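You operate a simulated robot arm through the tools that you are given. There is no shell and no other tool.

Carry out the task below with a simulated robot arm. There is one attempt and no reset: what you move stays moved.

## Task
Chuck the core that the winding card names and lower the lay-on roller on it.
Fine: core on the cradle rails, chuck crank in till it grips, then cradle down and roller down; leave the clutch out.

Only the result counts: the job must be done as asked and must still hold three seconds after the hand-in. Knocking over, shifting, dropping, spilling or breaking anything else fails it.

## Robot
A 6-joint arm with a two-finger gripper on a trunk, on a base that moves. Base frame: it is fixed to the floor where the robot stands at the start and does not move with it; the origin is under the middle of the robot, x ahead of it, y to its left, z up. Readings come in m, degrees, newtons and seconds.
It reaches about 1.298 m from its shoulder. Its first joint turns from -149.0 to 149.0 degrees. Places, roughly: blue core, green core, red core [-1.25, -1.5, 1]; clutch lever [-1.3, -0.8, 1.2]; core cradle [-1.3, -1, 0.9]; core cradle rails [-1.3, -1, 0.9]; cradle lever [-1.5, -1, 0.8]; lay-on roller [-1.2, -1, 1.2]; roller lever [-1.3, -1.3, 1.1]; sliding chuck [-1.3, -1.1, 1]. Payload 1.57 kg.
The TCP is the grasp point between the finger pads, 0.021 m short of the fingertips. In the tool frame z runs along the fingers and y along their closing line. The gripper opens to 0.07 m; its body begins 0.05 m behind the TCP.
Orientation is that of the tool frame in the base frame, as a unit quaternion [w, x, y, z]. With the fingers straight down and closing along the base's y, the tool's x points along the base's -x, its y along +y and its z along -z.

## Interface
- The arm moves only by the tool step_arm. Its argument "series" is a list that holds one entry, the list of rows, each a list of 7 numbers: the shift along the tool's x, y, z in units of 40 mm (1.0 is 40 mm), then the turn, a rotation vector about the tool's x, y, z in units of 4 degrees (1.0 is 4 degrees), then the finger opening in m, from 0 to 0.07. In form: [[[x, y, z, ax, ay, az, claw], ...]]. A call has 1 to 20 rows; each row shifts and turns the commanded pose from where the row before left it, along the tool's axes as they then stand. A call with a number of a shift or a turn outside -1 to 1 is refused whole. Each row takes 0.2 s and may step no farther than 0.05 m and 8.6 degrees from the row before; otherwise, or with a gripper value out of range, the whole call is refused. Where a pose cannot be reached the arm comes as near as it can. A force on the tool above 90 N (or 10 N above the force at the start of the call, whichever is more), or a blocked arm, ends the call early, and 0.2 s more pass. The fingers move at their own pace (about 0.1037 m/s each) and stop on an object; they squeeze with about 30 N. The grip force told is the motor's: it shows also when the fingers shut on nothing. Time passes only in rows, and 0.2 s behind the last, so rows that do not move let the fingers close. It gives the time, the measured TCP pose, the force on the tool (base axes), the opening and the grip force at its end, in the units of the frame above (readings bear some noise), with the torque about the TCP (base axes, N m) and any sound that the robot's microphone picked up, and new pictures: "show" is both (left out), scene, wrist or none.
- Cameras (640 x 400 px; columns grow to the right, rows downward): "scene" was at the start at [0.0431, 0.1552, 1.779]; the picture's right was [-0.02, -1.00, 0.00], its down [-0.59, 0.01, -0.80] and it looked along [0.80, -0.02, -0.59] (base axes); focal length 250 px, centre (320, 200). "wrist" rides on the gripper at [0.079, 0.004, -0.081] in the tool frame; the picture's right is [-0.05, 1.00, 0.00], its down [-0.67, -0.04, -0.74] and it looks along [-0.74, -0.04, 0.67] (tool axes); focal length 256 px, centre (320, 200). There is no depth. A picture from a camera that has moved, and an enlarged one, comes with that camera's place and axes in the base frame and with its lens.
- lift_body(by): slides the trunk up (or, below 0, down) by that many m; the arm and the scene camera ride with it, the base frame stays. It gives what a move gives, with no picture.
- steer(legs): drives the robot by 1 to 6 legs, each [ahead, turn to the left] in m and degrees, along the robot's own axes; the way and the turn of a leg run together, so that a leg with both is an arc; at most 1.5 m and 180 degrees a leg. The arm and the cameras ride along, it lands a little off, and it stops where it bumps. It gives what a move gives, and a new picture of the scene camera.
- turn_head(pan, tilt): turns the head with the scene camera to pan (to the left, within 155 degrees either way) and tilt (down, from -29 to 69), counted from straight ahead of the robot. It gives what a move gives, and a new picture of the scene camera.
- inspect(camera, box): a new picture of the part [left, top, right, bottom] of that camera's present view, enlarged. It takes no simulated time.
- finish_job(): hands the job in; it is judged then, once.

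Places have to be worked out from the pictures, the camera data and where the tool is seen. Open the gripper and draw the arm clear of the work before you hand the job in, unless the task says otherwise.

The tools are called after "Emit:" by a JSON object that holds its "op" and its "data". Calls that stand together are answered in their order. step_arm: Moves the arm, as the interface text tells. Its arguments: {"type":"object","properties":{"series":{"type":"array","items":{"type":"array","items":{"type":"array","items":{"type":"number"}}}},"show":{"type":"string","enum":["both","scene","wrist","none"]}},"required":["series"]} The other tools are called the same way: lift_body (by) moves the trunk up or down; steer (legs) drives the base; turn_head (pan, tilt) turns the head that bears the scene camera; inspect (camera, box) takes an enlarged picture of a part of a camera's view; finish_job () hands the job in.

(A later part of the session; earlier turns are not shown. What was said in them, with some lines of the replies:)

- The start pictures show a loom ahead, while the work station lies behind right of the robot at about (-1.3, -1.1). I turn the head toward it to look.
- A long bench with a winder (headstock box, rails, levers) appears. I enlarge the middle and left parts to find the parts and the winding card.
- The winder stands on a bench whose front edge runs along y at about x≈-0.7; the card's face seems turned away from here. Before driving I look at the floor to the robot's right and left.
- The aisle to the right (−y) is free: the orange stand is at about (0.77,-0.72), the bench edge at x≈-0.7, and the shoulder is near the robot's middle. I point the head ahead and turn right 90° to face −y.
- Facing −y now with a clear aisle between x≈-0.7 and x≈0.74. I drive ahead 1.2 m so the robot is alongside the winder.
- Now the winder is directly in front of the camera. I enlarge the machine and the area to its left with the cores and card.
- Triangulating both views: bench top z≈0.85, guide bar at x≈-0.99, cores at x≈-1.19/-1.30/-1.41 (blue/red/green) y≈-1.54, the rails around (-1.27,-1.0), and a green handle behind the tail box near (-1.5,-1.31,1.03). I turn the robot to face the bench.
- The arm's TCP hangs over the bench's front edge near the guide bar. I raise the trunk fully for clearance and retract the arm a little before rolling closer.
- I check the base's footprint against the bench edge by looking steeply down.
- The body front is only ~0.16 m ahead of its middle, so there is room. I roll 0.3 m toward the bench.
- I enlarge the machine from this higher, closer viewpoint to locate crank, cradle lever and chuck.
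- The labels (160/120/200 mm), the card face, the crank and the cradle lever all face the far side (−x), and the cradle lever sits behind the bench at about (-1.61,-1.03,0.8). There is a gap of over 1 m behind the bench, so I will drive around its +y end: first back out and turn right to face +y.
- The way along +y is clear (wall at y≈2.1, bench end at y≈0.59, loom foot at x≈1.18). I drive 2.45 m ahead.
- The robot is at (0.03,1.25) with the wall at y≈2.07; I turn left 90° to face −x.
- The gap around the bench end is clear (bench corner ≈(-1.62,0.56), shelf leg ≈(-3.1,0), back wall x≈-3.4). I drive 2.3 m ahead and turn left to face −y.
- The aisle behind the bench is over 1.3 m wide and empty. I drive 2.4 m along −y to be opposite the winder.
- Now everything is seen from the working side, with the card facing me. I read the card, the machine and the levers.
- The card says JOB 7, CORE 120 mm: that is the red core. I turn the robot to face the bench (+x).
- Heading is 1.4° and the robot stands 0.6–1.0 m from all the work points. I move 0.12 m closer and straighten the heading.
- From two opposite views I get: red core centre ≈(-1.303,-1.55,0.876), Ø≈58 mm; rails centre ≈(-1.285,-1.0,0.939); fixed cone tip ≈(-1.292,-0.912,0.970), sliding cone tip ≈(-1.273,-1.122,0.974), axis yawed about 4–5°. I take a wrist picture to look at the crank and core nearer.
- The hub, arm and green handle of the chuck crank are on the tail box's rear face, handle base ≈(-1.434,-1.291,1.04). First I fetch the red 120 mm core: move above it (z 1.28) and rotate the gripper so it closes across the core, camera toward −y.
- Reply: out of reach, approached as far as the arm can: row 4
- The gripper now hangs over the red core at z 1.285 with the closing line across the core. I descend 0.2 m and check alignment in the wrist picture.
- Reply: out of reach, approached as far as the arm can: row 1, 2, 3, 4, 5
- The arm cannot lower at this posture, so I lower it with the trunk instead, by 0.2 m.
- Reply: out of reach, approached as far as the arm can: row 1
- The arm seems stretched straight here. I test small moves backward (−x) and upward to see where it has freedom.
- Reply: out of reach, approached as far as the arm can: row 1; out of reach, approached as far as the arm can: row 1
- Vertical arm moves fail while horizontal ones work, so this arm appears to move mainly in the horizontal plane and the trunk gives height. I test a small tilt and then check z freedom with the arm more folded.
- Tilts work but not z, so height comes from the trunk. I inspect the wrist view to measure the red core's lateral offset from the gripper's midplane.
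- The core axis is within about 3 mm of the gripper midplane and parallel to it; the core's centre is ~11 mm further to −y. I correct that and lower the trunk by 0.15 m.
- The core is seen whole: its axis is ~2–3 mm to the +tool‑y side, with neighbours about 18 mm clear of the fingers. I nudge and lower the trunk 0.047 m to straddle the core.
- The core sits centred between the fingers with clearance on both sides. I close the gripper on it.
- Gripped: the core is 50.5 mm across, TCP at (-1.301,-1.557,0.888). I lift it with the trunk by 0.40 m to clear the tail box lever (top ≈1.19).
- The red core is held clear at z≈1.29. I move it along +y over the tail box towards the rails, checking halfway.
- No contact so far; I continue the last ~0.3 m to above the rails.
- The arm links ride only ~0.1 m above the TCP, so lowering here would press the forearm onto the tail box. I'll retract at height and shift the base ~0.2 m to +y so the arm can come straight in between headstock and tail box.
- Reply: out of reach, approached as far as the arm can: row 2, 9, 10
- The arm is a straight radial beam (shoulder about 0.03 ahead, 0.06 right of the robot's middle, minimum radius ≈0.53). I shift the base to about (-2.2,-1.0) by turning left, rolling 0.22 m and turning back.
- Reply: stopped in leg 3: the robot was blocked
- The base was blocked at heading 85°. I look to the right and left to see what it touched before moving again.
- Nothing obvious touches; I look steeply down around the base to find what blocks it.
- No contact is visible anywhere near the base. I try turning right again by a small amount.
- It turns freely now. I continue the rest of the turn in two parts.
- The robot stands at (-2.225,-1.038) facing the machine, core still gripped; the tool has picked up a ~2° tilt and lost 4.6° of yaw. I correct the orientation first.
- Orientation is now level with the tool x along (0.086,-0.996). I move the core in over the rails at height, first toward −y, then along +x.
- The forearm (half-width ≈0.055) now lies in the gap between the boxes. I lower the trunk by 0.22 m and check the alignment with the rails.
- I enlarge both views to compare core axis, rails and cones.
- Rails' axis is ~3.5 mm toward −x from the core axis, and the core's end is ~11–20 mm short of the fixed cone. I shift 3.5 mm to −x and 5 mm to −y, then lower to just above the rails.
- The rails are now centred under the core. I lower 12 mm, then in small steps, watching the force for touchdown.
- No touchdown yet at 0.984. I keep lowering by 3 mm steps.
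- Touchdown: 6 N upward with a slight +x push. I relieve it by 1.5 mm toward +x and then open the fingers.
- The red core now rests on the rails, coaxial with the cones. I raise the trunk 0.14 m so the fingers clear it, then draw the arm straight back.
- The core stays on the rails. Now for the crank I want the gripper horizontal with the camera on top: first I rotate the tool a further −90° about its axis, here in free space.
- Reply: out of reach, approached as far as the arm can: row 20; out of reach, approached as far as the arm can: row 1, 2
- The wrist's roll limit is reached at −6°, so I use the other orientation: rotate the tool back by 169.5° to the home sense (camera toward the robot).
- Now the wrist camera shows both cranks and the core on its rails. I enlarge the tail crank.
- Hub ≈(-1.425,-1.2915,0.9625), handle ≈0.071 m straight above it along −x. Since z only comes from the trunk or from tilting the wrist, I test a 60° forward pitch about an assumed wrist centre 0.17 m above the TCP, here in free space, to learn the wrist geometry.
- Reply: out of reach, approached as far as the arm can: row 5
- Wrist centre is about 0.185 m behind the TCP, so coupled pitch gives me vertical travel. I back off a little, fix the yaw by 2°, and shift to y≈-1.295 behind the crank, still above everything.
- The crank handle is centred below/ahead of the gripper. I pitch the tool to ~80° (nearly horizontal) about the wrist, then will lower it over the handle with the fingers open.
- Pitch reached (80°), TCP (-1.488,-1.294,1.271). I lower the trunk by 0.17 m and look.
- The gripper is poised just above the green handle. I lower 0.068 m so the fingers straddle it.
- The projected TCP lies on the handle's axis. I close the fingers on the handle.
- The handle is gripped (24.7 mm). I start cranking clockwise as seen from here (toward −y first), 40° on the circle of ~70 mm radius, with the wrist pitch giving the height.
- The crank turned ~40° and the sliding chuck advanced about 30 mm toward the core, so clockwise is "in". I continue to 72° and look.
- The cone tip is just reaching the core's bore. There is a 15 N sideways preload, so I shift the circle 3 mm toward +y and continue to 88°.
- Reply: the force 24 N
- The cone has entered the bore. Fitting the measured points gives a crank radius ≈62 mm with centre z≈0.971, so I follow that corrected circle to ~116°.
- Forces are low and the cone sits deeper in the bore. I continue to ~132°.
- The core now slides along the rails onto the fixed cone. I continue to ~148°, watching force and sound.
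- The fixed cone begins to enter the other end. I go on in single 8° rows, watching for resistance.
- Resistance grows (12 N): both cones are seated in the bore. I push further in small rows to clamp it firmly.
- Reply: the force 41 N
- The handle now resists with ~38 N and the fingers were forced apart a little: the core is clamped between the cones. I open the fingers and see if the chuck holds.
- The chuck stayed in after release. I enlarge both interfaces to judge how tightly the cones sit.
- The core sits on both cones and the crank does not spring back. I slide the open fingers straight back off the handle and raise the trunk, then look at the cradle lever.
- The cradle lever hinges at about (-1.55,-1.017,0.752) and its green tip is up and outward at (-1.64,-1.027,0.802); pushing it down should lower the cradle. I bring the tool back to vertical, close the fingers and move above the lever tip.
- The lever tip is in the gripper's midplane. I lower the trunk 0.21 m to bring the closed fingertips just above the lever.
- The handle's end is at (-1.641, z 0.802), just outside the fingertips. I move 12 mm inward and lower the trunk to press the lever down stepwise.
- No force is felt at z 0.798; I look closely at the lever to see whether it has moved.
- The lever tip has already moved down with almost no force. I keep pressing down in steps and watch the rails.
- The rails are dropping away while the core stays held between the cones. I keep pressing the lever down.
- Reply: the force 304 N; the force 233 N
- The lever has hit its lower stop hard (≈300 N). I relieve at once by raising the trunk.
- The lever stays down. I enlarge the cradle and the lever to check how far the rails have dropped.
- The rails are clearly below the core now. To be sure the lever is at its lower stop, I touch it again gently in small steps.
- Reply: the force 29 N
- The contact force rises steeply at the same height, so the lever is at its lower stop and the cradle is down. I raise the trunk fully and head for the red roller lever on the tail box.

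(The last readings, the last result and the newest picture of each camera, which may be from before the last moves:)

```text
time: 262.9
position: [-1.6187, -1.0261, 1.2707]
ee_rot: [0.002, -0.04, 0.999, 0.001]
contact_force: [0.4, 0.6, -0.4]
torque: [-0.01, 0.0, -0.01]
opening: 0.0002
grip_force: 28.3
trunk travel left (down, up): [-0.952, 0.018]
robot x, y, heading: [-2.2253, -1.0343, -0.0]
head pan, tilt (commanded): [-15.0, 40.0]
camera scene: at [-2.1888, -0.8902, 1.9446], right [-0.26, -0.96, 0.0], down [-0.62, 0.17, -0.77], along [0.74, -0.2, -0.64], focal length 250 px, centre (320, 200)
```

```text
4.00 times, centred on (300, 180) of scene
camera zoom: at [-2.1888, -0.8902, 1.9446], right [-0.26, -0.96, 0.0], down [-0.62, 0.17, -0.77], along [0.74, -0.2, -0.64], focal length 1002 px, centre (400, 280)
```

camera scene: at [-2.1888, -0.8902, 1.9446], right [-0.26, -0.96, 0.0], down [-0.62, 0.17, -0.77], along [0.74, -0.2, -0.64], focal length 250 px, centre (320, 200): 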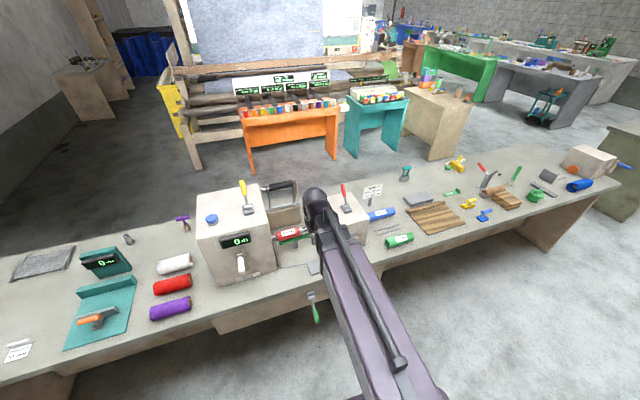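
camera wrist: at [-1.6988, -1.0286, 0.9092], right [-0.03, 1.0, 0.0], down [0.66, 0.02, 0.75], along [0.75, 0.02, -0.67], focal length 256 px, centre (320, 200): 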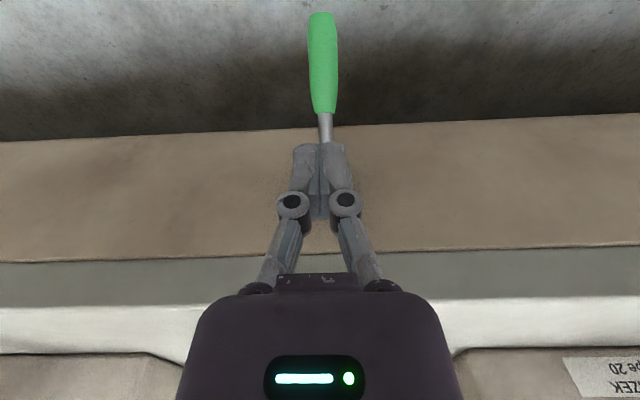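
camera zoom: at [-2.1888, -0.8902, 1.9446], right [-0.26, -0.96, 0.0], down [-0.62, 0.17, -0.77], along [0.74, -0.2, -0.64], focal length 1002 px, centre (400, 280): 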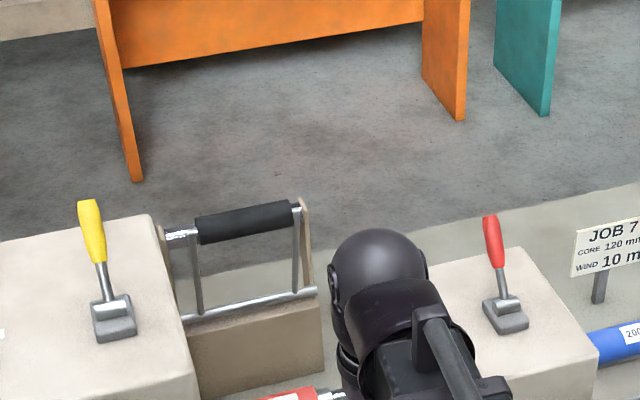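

Lever tip ≈(-1.218,-1.270,1.181), pivot ≈(-1.280,-1.274,1.082), leaning away. I move the closed fingers at height 1.27 over to the far (+x) side of the lever.

Emit:
{"op": "step_arm", "data": {"series": [[[-0.8115, -0.5406, 0, 0, 0, 0, 0.0], [-0.8115, -0.5406, 0, 0, 0, 0, 0.0], [-0.8115, -0.5406, 0, 0, 0, 0, 0.0], [-0.8115, -0.5406, 0, 0, 0, 0, 0.0], [-0.8115, -0.5406, 0, 0, 0, 0, 0.0], [-0.8115, -0.5406, 0, 0, 0, 0, 0.0], [-0.8115, -0.5406, 0, 0, 0, 0, 0.0], [-0.8115, -0.5406, 0, 0, 0, 0, 0.0], [-0.8115, -0.5406, 0, 0, 0, 0, 0.0], [-0.8115, -0.5406, 0, 0, 0, 0, 0.0], [-0.8115, -0.5406, 0, 0, 0, 0, 0.0], [-0.8115, -0.5406, 0, 0, 0, 0, 0.0], [-0.8115, -0.5406, 0, 0, 0, 0, 0.0], [0, 0, 0, 0, 0, 0, 0.0]]], "show": "both"}}

Emit:
{"op": "inspect", "data": {"camera": "scene", "box": [260, 130, 420, 230]}}

```text
time: 265.9
position: [-1.175, -1.2723, 1.2714]
ee_rot: [0.002, -0.04, 0.999, 0.001]
contact_force: [0.3, -0.7, 0.8]
torque: [0.03, -0.05, 0.03]
opening: 0.0003
grip_force: 28.3
trunk travel left (down, up): [-0.952, 0.018]
robot x, y, heading: [-2.2246, -1.0343, -0.3]
head pan, tilt (commanded): [-15.0, 40.0]
camera scene: at [-2.1897, -0.8898, 1.9447], right [-0.26, -0.96, 0.0], down [-0.62, 0.17, -0.77], along [0.74, -0.2, -0.64], focal length 250 px, centre (320, 200)
camera wrist: at [-1.2551, -1.2756, 1.3518], right [-0.03, 1.0, 0.0], down [0.66, 0.02, 0.75], along [0.75, 0.02, -0.66], focal length 256 px, centre (320, 200)
```

scene: 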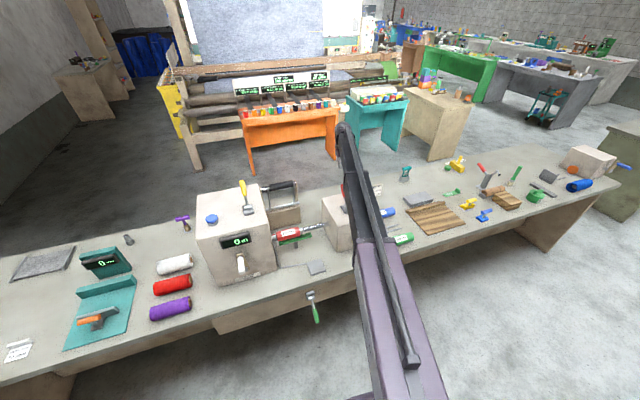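
wrist: 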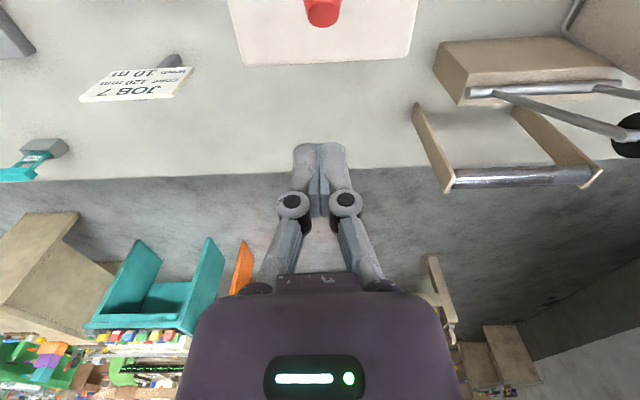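

```text
4.00 times, centred on (340, 180) of scene
camera zoom: at [-2.1897, -0.8898, 1.9447], right [-0.26, -0.96, 0.0], down [-0.62, 0.17, -0.77], along [0.74, -0.2, -0.64], focal length 1002 px, centre (240, 280)
```

zoom: 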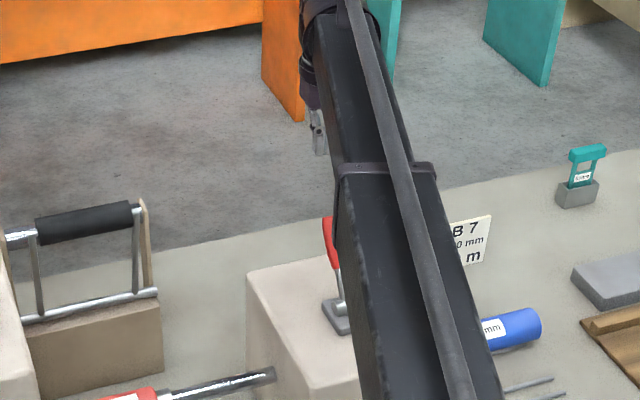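

The lever tip is right in line, 4–5 cm to the robot side of the fingers. I lower the trunk 0.106 m so the closed fingers hook behind the handle.

Emit:
{"op": "lift_body", "data": {"by": -0.106}}

Emit:
{"op": "step_arm", "data": {"series": [[[0.8, 0, 0, 0, 0, 0, 0.0], [0, 0, 0, 0, 0, 0, 0.0]]], "show": "both"}}

Emit:
{"op": "inspect", "data": {"camera": "scene", "box": [240, 110, 400, 210]}}

```text
time: 267.3
position: [-1.1729, -1.2729, 1.1652]
ee_rot: [0.002, -0.041, 0.999, 0.001]
contact_force: [0.9, 0.2, -0.1]
torque: [-0.01, 0.02, 0.0]
opening: 0.0001
grip_force: 28.6
trunk travel left (down, up): [-0.846, 0.124]
robot x, y, heading: [-2.2279, -1.0378, -0.4]
head pan, tilt (commanded): [-15.0, 40.0]
```

```text
time: 267.9
position: [-1.2038, -1.274, 1.165]
ee_rot: [0.001, -0.04, 0.999, 0.001]
contact_force: [0.7, 0.8, -0.5]
torque: [0.03, 0.04, 0.01]
opening: 0.0
grip_force: 28.8
trunk travel left (down, up): [-0.846, 0.124]
robot x, y, heading: [-2.2272, -1.0358, -0.4]
head pan, tilt (commanded): [-15.0, 40.0]
camera scene: at [-2.1877, -0.8904, 1.8387], right [-0.26, -0.96, 0.0], down [-0.62, 0.17, -0.77], along [0.74, -0.2, -0.64], focal length 250 px, centre (320, 200)
camera wrist: at [-1.2857, -1.278, 1.2447], right [-0.03, 1.0, 0.0], down [0.67, 0.02, 0.75], along [0.75, 0.02, -0.67], focal length 256 px, centre (320, 200)
```

scene: 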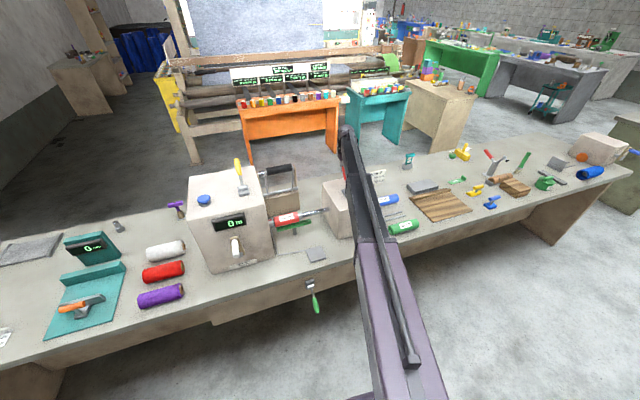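
wrist: 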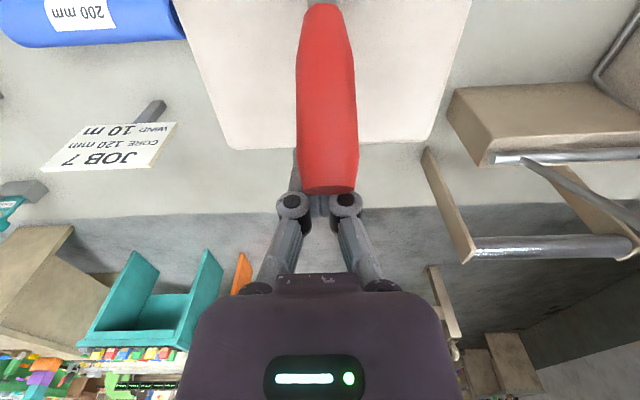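

```text
4.00 times, centred on (320, 160) of scene
camera zoom: at [-2.1877, -0.8904, 1.8387], right [-0.26, -0.96, 0.0], down [-0.62, 0.17, -0.77], along [0.74, -0.2, -0.64], focal length 1002 px, centre (320, 360)
```

zoom: 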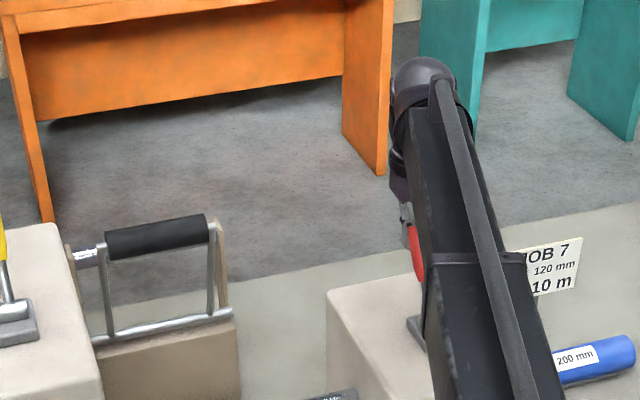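

The red handle is right in front of the fingers. I pull toward the robot (−x) by 5 cm and watch the roller.

Emit:
{"op": "step_arm", "data": {"series": [[[0.4, 0, 0, 0, 0, 0, 0.0], [0.4, 0, 0, 0, 0, 0, 0.0], [0.4, 0, 0, 0, 0, 0, 0.0], [0, 0, 0, 0, 0, 0, 0.0]]], "show": "wrist"}}

Emit:
{"op": "inspect", "data": {"camera": "scene", "box": [240, 110, 400, 210]}}

```text
time: 268.9
position: [-1.2529, -1.2802, 1.1642]
ee_rot: [0.001, -0.04, 0.999, 0.001]
contact_force: [-0.3, -1.1, 0.1]
torque: [0.01, -0.01, 0.01]
opening: 0.0
grip_force: 28.5
trunk travel left (down, up): [-0.846, 0.124]
robot x, y, heading: [-2.2272, -1.0373, 0.0]
head pan, tilt (commanded): [-15.0, 40.0]
camera wrist: at [-1.334, -1.2825, 1.2451], right [-0.03, 1.0, 0.0], down [0.67, 0.02, 0.75], along [0.75, 0.02, -0.67], focal length 256 px, centre (320, 200)
```

wrist: 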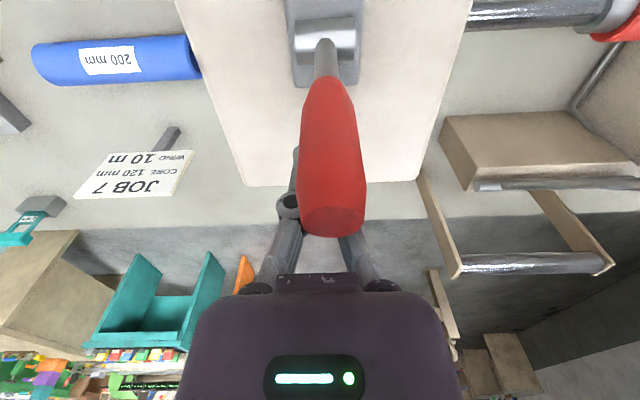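

```text
4.00 times, centred on (320, 160) of scene
camera zoom: at [-2.1883, -0.8902, 1.8386], right [-0.26, -0.96, 0.0], down [-0.62, 0.17, -0.77], along [0.74, -0.2, -0.64], focal length 1002 px, centre (320, 360)
```

zoom: 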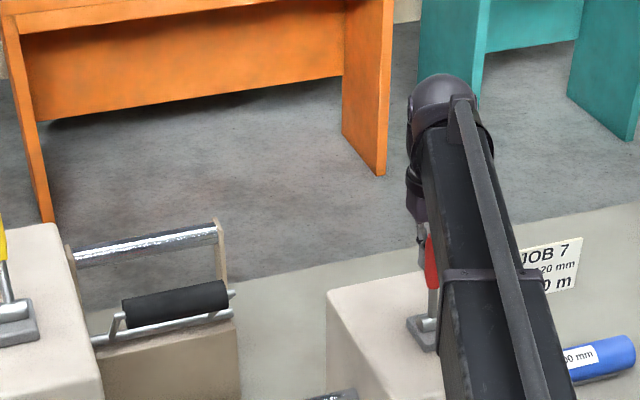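

The roller swings down as the lever comes over, so the direction is right. I recentre 6 mm in y and keep pulling in small steps.

Emit:
{"op": "step_arm", "data": {"series": [[[0.25, 0.1, 0, 0, 0, 0, 0.0], [0.25, 0.05, 0, 0, 0, 0, 0.0], [0.25, 0, 0, 0, 0, 0, 0.0], [0, 0, 0, 0, 0, 0, 0.0]]], "show": "wrist"}}

Emit:
{"op": "inspect", "data": {"camera": "scene", "box": [240, 130, 400, 230]}}

```text
time: 269.9
position: [-1.2829, -1.2757, 1.1643]
ee_rot: [0.001, -0.04, 0.999, 0.001]
contact_force: [0.0, -0.6, -0.7]
torque: [-0.03, 0.03, -0.04]
opening: 0.0
grip_force: 28.5
trunk travel left (down, up): [-0.846, 0.124]
robot x, y, heading: [-2.2235, -1.0363, -0.4]
head pan, tilt (commanded): [-15.0, 40.0]
camera wrist: at [-1.3636, -1.2791, 1.2452], right [-0.03, 1.0, 0.0], down [0.67, 0.02, 0.75], along [0.75, 0.02, -0.67], focal length 256 px, centre (320, 200)
```

wrist: 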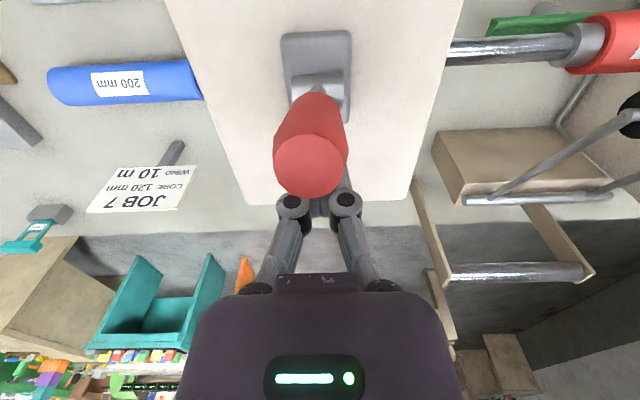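

```text
4.00 times, centred on (320, 180) of scene
camera zoom: at [-2.1885, -0.8902, 1.8387], right [-0.26, -0.96, 0.0], down [-0.62, 0.17, -0.77], along [0.74, -0.2, -0.64], focal length 1002 px, centre (320, 280)
```

zoom: 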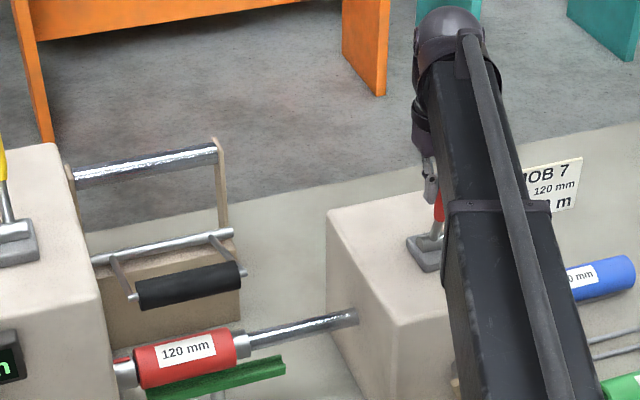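

The roller is nearly at the core. I keep pulling in small steps, watching for contact and the lever stop.

Emit:
{"op": "step_arm", "data": {"series": [[[0.2, 0, 0, 0, 0, 0, 0.0], [0.2, 0, 0, 0, 0, 0, 0.0], [0, 0, 0, 0, 0, 0, 0.0]]], "show": "wrist"}}

Emit:
{"op": "inspect", "data": {"camera": "scene", "box": [240, 150, 400, 250]}}

```text
time: 270.7
position: [-1.2992, -1.2773, 1.1654]
ee_rot: [0.001, -0.042, 0.999, 0.001]
contact_force: [-0.3, 0.0, 1.0]
torque: [-0.03, -0.04, 0.03]
opening: 0.0
grip_force: 28.8
trunk travel left (down, up): [-0.846, 0.124]
robot x, y, heading: [-2.228, -1.0393, -0.4]
head pan, tilt (commanded): [-15.0, 40.0]
camera wrist: at [-1.3805, -1.2799, 1.2451], right [-0.03, 1.0, 0.0], down [0.67, 0.02, 0.75], along [0.75, 0.02, -0.67], focal length 256 px, centre (320, 200)
```

wrist: 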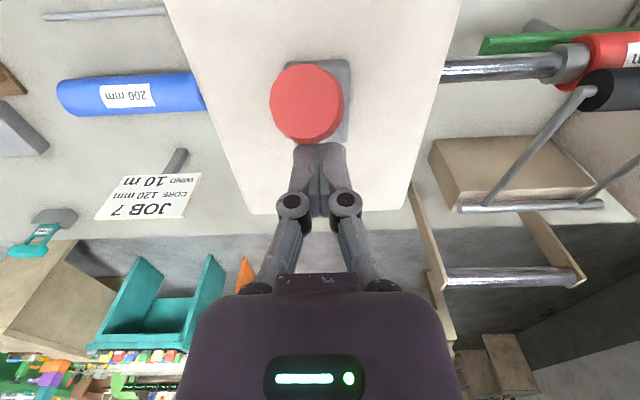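

```text
4.00 times, centred on (320, 200) of scene
camera zoom: at [-2.1885, -0.8902, 1.8387], right [-0.26, -0.96, 0.0], down [-0.62, 0.17, -0.77], along [0.74, -0.2, -0.64], focal length 1002 px, centre (320, 200)
```

zoom: 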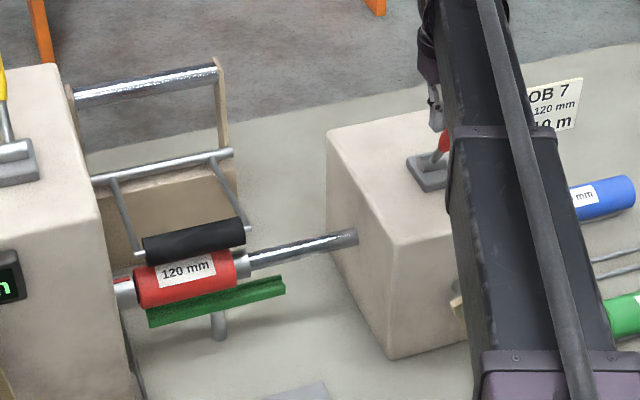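

The roller looks to be at the core's surface. I continue gently until the lever meets its stop.

Emit:
{"op": "step_arm", "data": {"series": [[[0.15, 0, 0, 0, 0, 0, 0.0], [0, 0, 0, 0, 0, 0, 0.0]]], "show": "none"}}

Emit:
{"op": "step_arm", "data": {"series": [[[0.15, 0, 0, 0, 0, 0, 0.0], [0, 0, 0, 0, 0, 0, 0.0]]], "show": "wrist"}}

Emit:
{"op": "inspect", "data": {"camera": "scene", "box": [240, 150, 400, 250]}}

```text
time: 271.3
position: [-1.3057, -1.278, 1.1652]
ee_rot: [0.002, -0.041, 0.999, 0.001]
contact_force: [5.5, -0.4, 4.3]
torque: [-0.02, -0.08, 0.02]
opening: 0.0
grip_force: 28.4
trunk travel left (down, up): [-0.846, 0.124]
robot x, y, heading: [-2.2248, -1.0391, -0.1]
head pan, tilt (commanded): [-15.0, 40.0]
```

```text
time: 271.9
position: [-1.3064, -1.2773, 1.1662]
ee_rot: [0.006, -0.041, 0.999, 0.0]
contact_force: [46.9, -2.1, 40.7]
torque: [0.55, -0.54, 0.52]
opening: 0.0061
grip_force: 28.2
trunk travel left (down, up): [-0.846, 0.124]
robot x, y, heading: [-2.2255, -1.0348, -0.1]
head pan, tilt (commanded): [-15.0, 40.0]
camera wrist: at [-1.3876, -1.2801, 1.2441], right [-0.03, 1.0, 0.0], down [0.66, 0.02, 0.75], along [0.75, 0.02, -0.66], focal length 256 px, centre (320, 200)
```

wrist: 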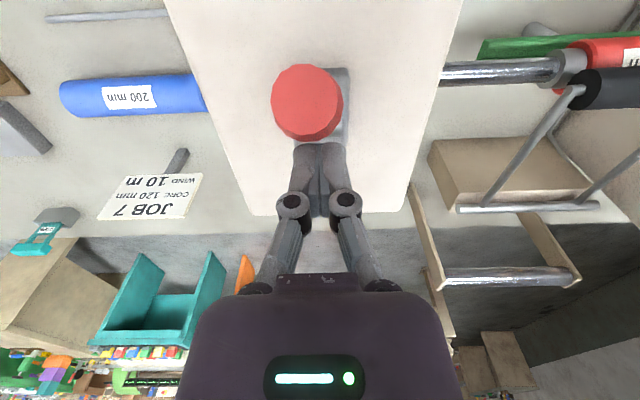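

```text
4.00 times, centred on (320, 200) of scene
camera zoom: at [-2.1867, -0.8891, 1.8391], right [-0.26, -0.96, 0.0], down [-0.62, 0.17, -0.77], along [0.74, -0.2, -0.64], focal length 1002 px, centre (320, 200)
```

zoom: 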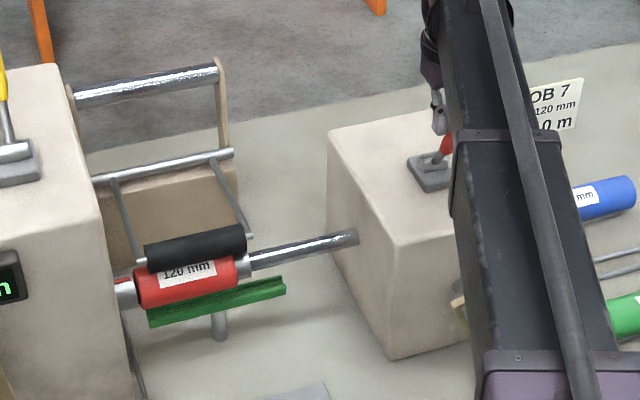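

The lever is at its stop (47 N) and the roller lies on the core. I back the fingers off toward +x, then raise the trunk clear.

Emit:
{"op": "step_arm", "data": {"series": [[[-0.5, 0, 0, 0, 0, 0, 0.0], [-0.25, 0, 0, 0, 0, 0, 0.0], [0, 0, 0, 0, 0, 0, 0.0]]], "show": "none"}}

Emit:
{"op": "lift_body", "data": {"by": 0.12}}

Emit:
{"op": "step_arm", "data": {"series": [[[0, 0, 0, 0, 0, 0, 0.02]]], "show": "both"}}

Emit:
{"op": "inspect", "data": {"camera": "scene", "box": [220, 130, 380, 230]}}

```text
time: 272.7
position: [-1.2823, -1.275, 1.1645]
ee_rot: [0.001, -0.04, 0.999, 0.001]
contact_force: [1.1, -0.6, 1.4]
torque: [-0.01, 0.03, 0.01]
opening: 0.0002
grip_force: 28.6
trunk travel left (down, up): [-0.846, 0.124]
robot x, y, heading: [-2.2255, -1.0344, -0.2]
head pan, tilt (commanded): [-15.0, 40.0]
```

```text
time: 274.2
position: [-1.2824, -1.2752, 1.2837]
ee_rot: [0.002, -0.041, 0.999, 0.002]
contact_force: [0.1, -0.3, 0.1]
torque: [0.01, 0.03, -0.02]
opening: 0.0002
grip_force: 28.9
trunk travel left (down, up): [-0.966, 0.004]
robot x, y, heading: [-2.2262, -1.0332, -0.2]
head pan, tilt (commanded): [-15.0, 40.0]
```

```text
time: 274.6
position: [-1.2817, -1.2756, 1.2852]
ee_rot: [0.002, -0.041, 0.999, 0.001]
contact_force: [-0.5, -0.2, 0.6]
torque: [0.01, -0.01, 0.03]
opening: 0.0199
grip_force: 0.1
trunk travel left (down, up): [-0.966, 0.004]
robot x, y, heading: [-2.2244, -1.0366, -0.4]
head pan, tilt (commanded): [-15.0, 40.0]
camera scene: at [-2.1886, -0.8902, 1.9587], right [-0.26, -0.96, 0.0], down [-0.62, 0.17, -0.77], along [0.74, -0.2, -0.64], focal length 250 px, centre (320, 200)
camera wrist: at [-1.3622, -1.278, 1.3651], right [-0.03, 1.0, 0.0], down [0.67, 0.02, 0.75], along [0.75, 0.02, -0.67], focal length 256 px, centre (320, 200)
```

scene: 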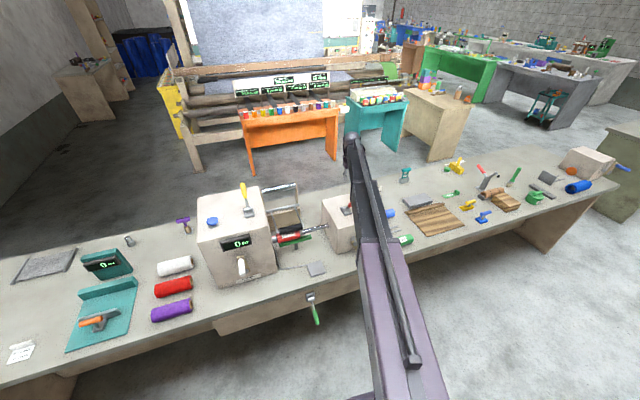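
wrist: 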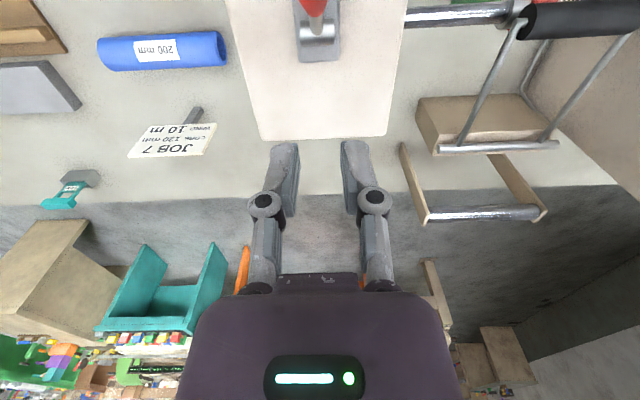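

```text
4.00 times, centred on (300, 180) of scene
camera zoom: at [-2.1886, -0.8902, 1.9587], right [-0.26, -0.96, 0.0], down [-0.62, 0.17, -0.77], along [0.74, -0.2, -0.64], focal length 1002 px, centre (400, 280)
```

zoom: 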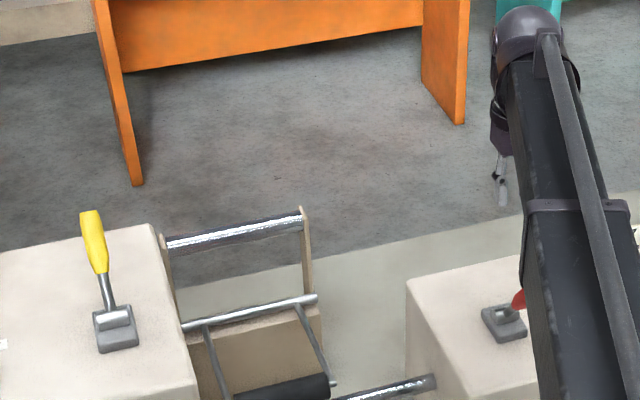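

Roller down, lever leaning toward the robot, clutch lever untouched. I retract the arm from the work with the gripper open.

Emit:
{"op": "step_arm", "data": {"series": [[[0.95, 0, 0, 0, 0, 0, 0.07], [0.95, 0, 0, 0, 0, 0, 0.07], [0.95, 0, 0, 0, 0, 0, 0.07], [0.95, 0, 0, 0, 0, 0, 0.07], [0.95, 0, 0, 0, 0, 0, 0.07], [0.95, 0, 0, 0, 0, 0, 0.07], [0.95, 0, 0, 0, 0, 0, 0.07], [0.95, -0.2, 0, 0, 0, 0, 0.07], [0, -0.9, 0, 0, 0, 0, 0.07], [0, -0.9, 0, 0, 0, 0, 0.07], [0, -0.9, 0, 0, 0, 0, 0.07], [0, 0, 0, 0, 0, 0, 0.07]]], "show": "both"}}

Emit:
{"op": "inspect", "data": {"camera": "scene", "box": [200, 170, 360, 270]}}

Emit:
{"op": "inspect", "data": {"camera": "scene", "box": [260, 200, 340, 250]}}

```text
time: 277.2
position: [-1.5732, -1.4136, 1.2858]
ee_rot: [0.001, -0.042, 0.999, 0.0]
contact_force: [0.2, 1.1, 0.3]
torque: [0.0, -0.01, -0.02]
opening: 0.07
grip_force: 0.1
trunk travel left (down, up): [-0.966, 0.004]
robot x, y, heading: [-2.23, -1.0341, -0.2]
head pan, tilt (commanded): [-15.0, 40.0]
camera scene: at [-2.1893, -0.8892, 1.9586], right [-0.26, -0.96, 0.0], down [-0.62, 0.17, -0.77], along [0.74, -0.2, -0.64], focal length 250 px, centre (320, 200)
camera wrist: at [-1.6546, -1.4169, 1.3656], right [-0.03, 1.0, 0.0], down [0.66, 0.02, 0.75], along [0.75, 0.02, -0.66], focal length 256 px, centre (320, 200)
```

scene: 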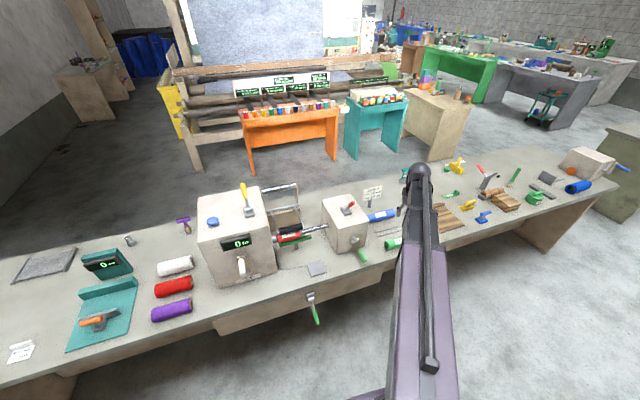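
wrist: 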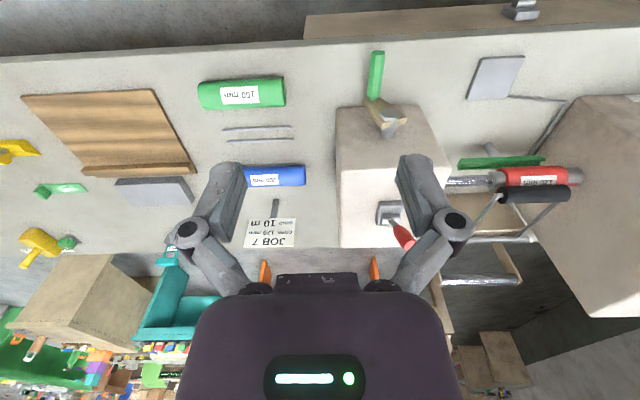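

```text
4.00 times, centred on (280, 220) of scene
camera zoom: at [-2.1893, -0.8892, 1.9586], right [-0.26, -0.96, 0.0], down [-0.62, 0.17, -0.77], along [0.74, -0.2, -0.64], focal length 1002 px, centre (480, 120)
```

zoom: 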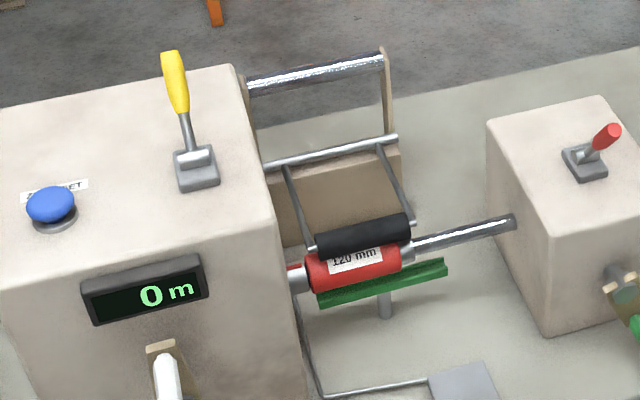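

```text
8.00 times, centred on (300, 225) of scene
camera zoom: at [-2.1893, -0.8892, 1.9586], right [-0.26, -0.96, 0.0], down [-0.62, 0.17, -0.77], along [0.74, -0.2, -0.64], focal length 2003 px, centre (480, 0)
```

zoom: 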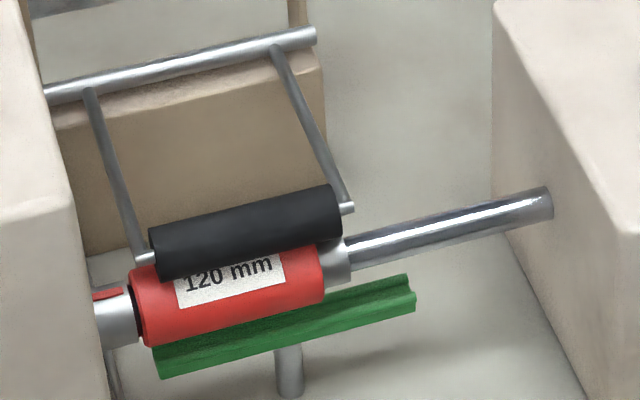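

Everything looks as asked: core on both cones, roller on the core, cradle down, clutch lever unchanged. I draw the arm further back and recheck that the state is stable.

Emit:
{"op": "step_arm", "data": {"series": [[[0.9, 0, 0, 0, 0, 0, 0.07], [0.9, 0, 0, 0, 0, 0, 0.07], [0.9, 0, 0, 0, 0, 0, 0.07], [0, 0, 0, 0, 0, 0, 0.07], [0, 0, 0, 0, 0, 0, 0.07], [0, 0, 0, 0, 0, 0, 0.07], [0, 0, 0, 0, 0, 0, 0.07], [0, 0, 0, 0, 0, 0, 0.07], [0, 0, 0, 0, 0, 0, 0.07], [0, 0, 0, 0, 0, 0, 0.07]]], "show": "both"}}

Emit:
{"op": "inspect", "data": {"camera": "scene", "box": [260, 200, 340, 250]}}

Emit:
{"op": "inspect", "data": {"camera": "scene", "box": [280, 190, 440, 330]}}

Emit:
{"op": "inspect", "data": {"camera": "wrist", "box": [400, 100, 640, 250]}}

```text
time: 279.4
position: [-1.6827, -1.423, 1.2853]
ee_rot: [0.002, -0.041, 0.999, 0.001]
contact_force: [-0.4, 0.1, 0.5]
torque: [0.0, 0.0, 0.02]
opening: 0.07
grip_force: 0.0
trunk travel left (down, up): [-0.966, 0.004]
robot x, y, heading: [-2.2256, -1.0345, -0.3]
head pan, tilt (commanded): [-15.0, 40.0]
camera scene: at [-2.1889, -0.8902, 1.9587], right [-0.26, -0.96, 0.0], down [-0.62, 0.17, -0.77], along [0.74, -0.2, -0.64], focal length 250 px, centre (320, 200)
camera wrist: at [-1.7635, -1.4257, 1.3653], right [-0.03, 1.0, 0.0], down [0.66, 0.02, 0.75], along [0.75, 0.02, -0.67], focal length 256 px, centre (320, 200)
```

scene: 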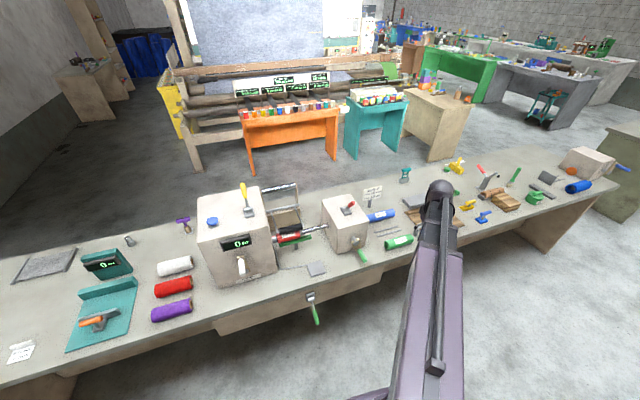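
wrist: 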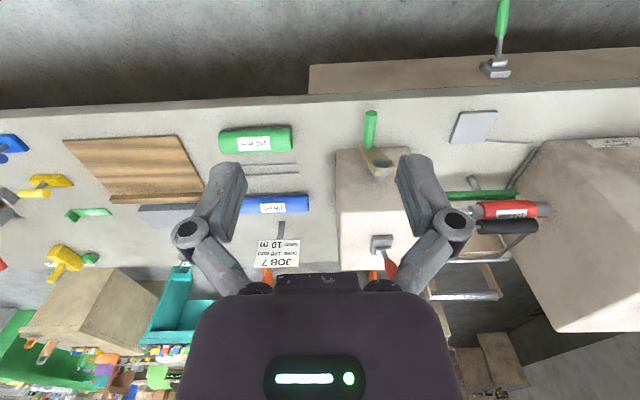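

```text
8.00 times, centred on (300, 225) of scene
camera zoom: at [-2.1889, -0.8902, 1.9587], right [-0.26, -0.96, 0.0], down [-0.62, 0.17, -0.77], along [0.74, -0.2, -0.64], focal length 2003 px, centre (480, 0)
```

zoom: 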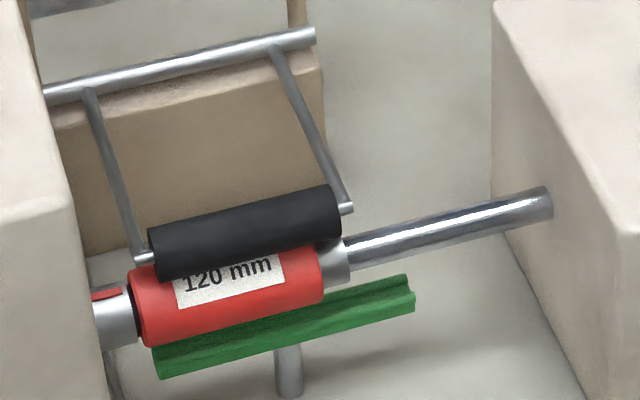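

```text
2.86 times, centred on (360, 260) of scene
camera zoom: at [-2.1889, -0.8902, 1.9587], right [-0.26, -0.96, 0.0], down [-0.62, 0.17, -0.77], along [0.74, -0.2, -0.64], focal length 715 px, centre (206, 29)
```

zoom: 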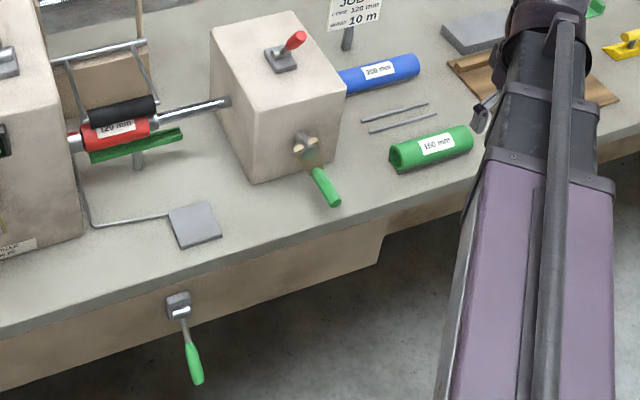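

```text
2.67 times, centred on (520, 175) of wrist
camera zoom: at [-1.7635, -1.4257, 1.3653], right [-0.03, 1.0, 0.0], down [0.66, 0.02, 0.75], along [0.75, 0.02, -0.67], focal length 683 px, centre (-213, 267)
```

zoom: 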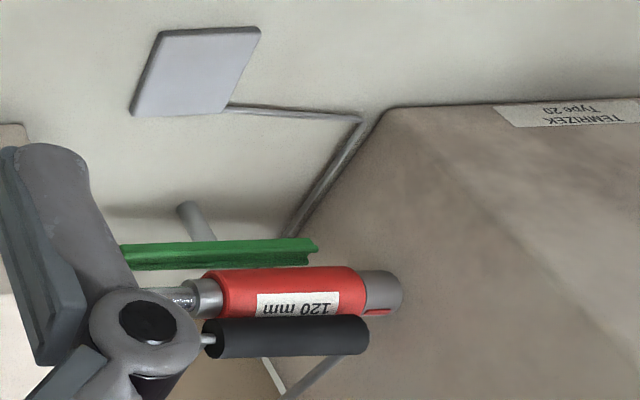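

The picture is unchanged after several seconds. The 120 mm core sits between both cones with the roller on it, the cradle and its lever are down, and the clutch lever is where it was. The gripper is open and the arm is clear, so I hand the job in.

Emit:
{"op": "finish_job", "data": {}}

```text
The job is handed in.
```

The job is handed in. The winding card (JOB 7) names the 120 mm core, so I used the red one.

- **Chuck:** The red core went on the cradle rails. I cranked the chuck in until it pushed back firmly and both cones sat in the bore.
- **Cradle:** The lever is down at its stop. The rails dropped clear and the core stayed held by the cones.
- **Roller:** The lever is pulled over to its stop and the lay-on roller rests on the core.
- **Clutch:** I did not touch it; its lever stands as it did at the start.

The core and roller did not move over the last few seconds before I handed in. The gripper was open and the arm clear of the machine.

I pressed the cradle lever too hard at the end of its travel, about 300 N, before backing off. I saw no damage, and a gentle second touch found the lever still at its stop. While driving, the base was also reported blocked once during a turn. I saw nothing it had touched, and it turned freely when I tried again.
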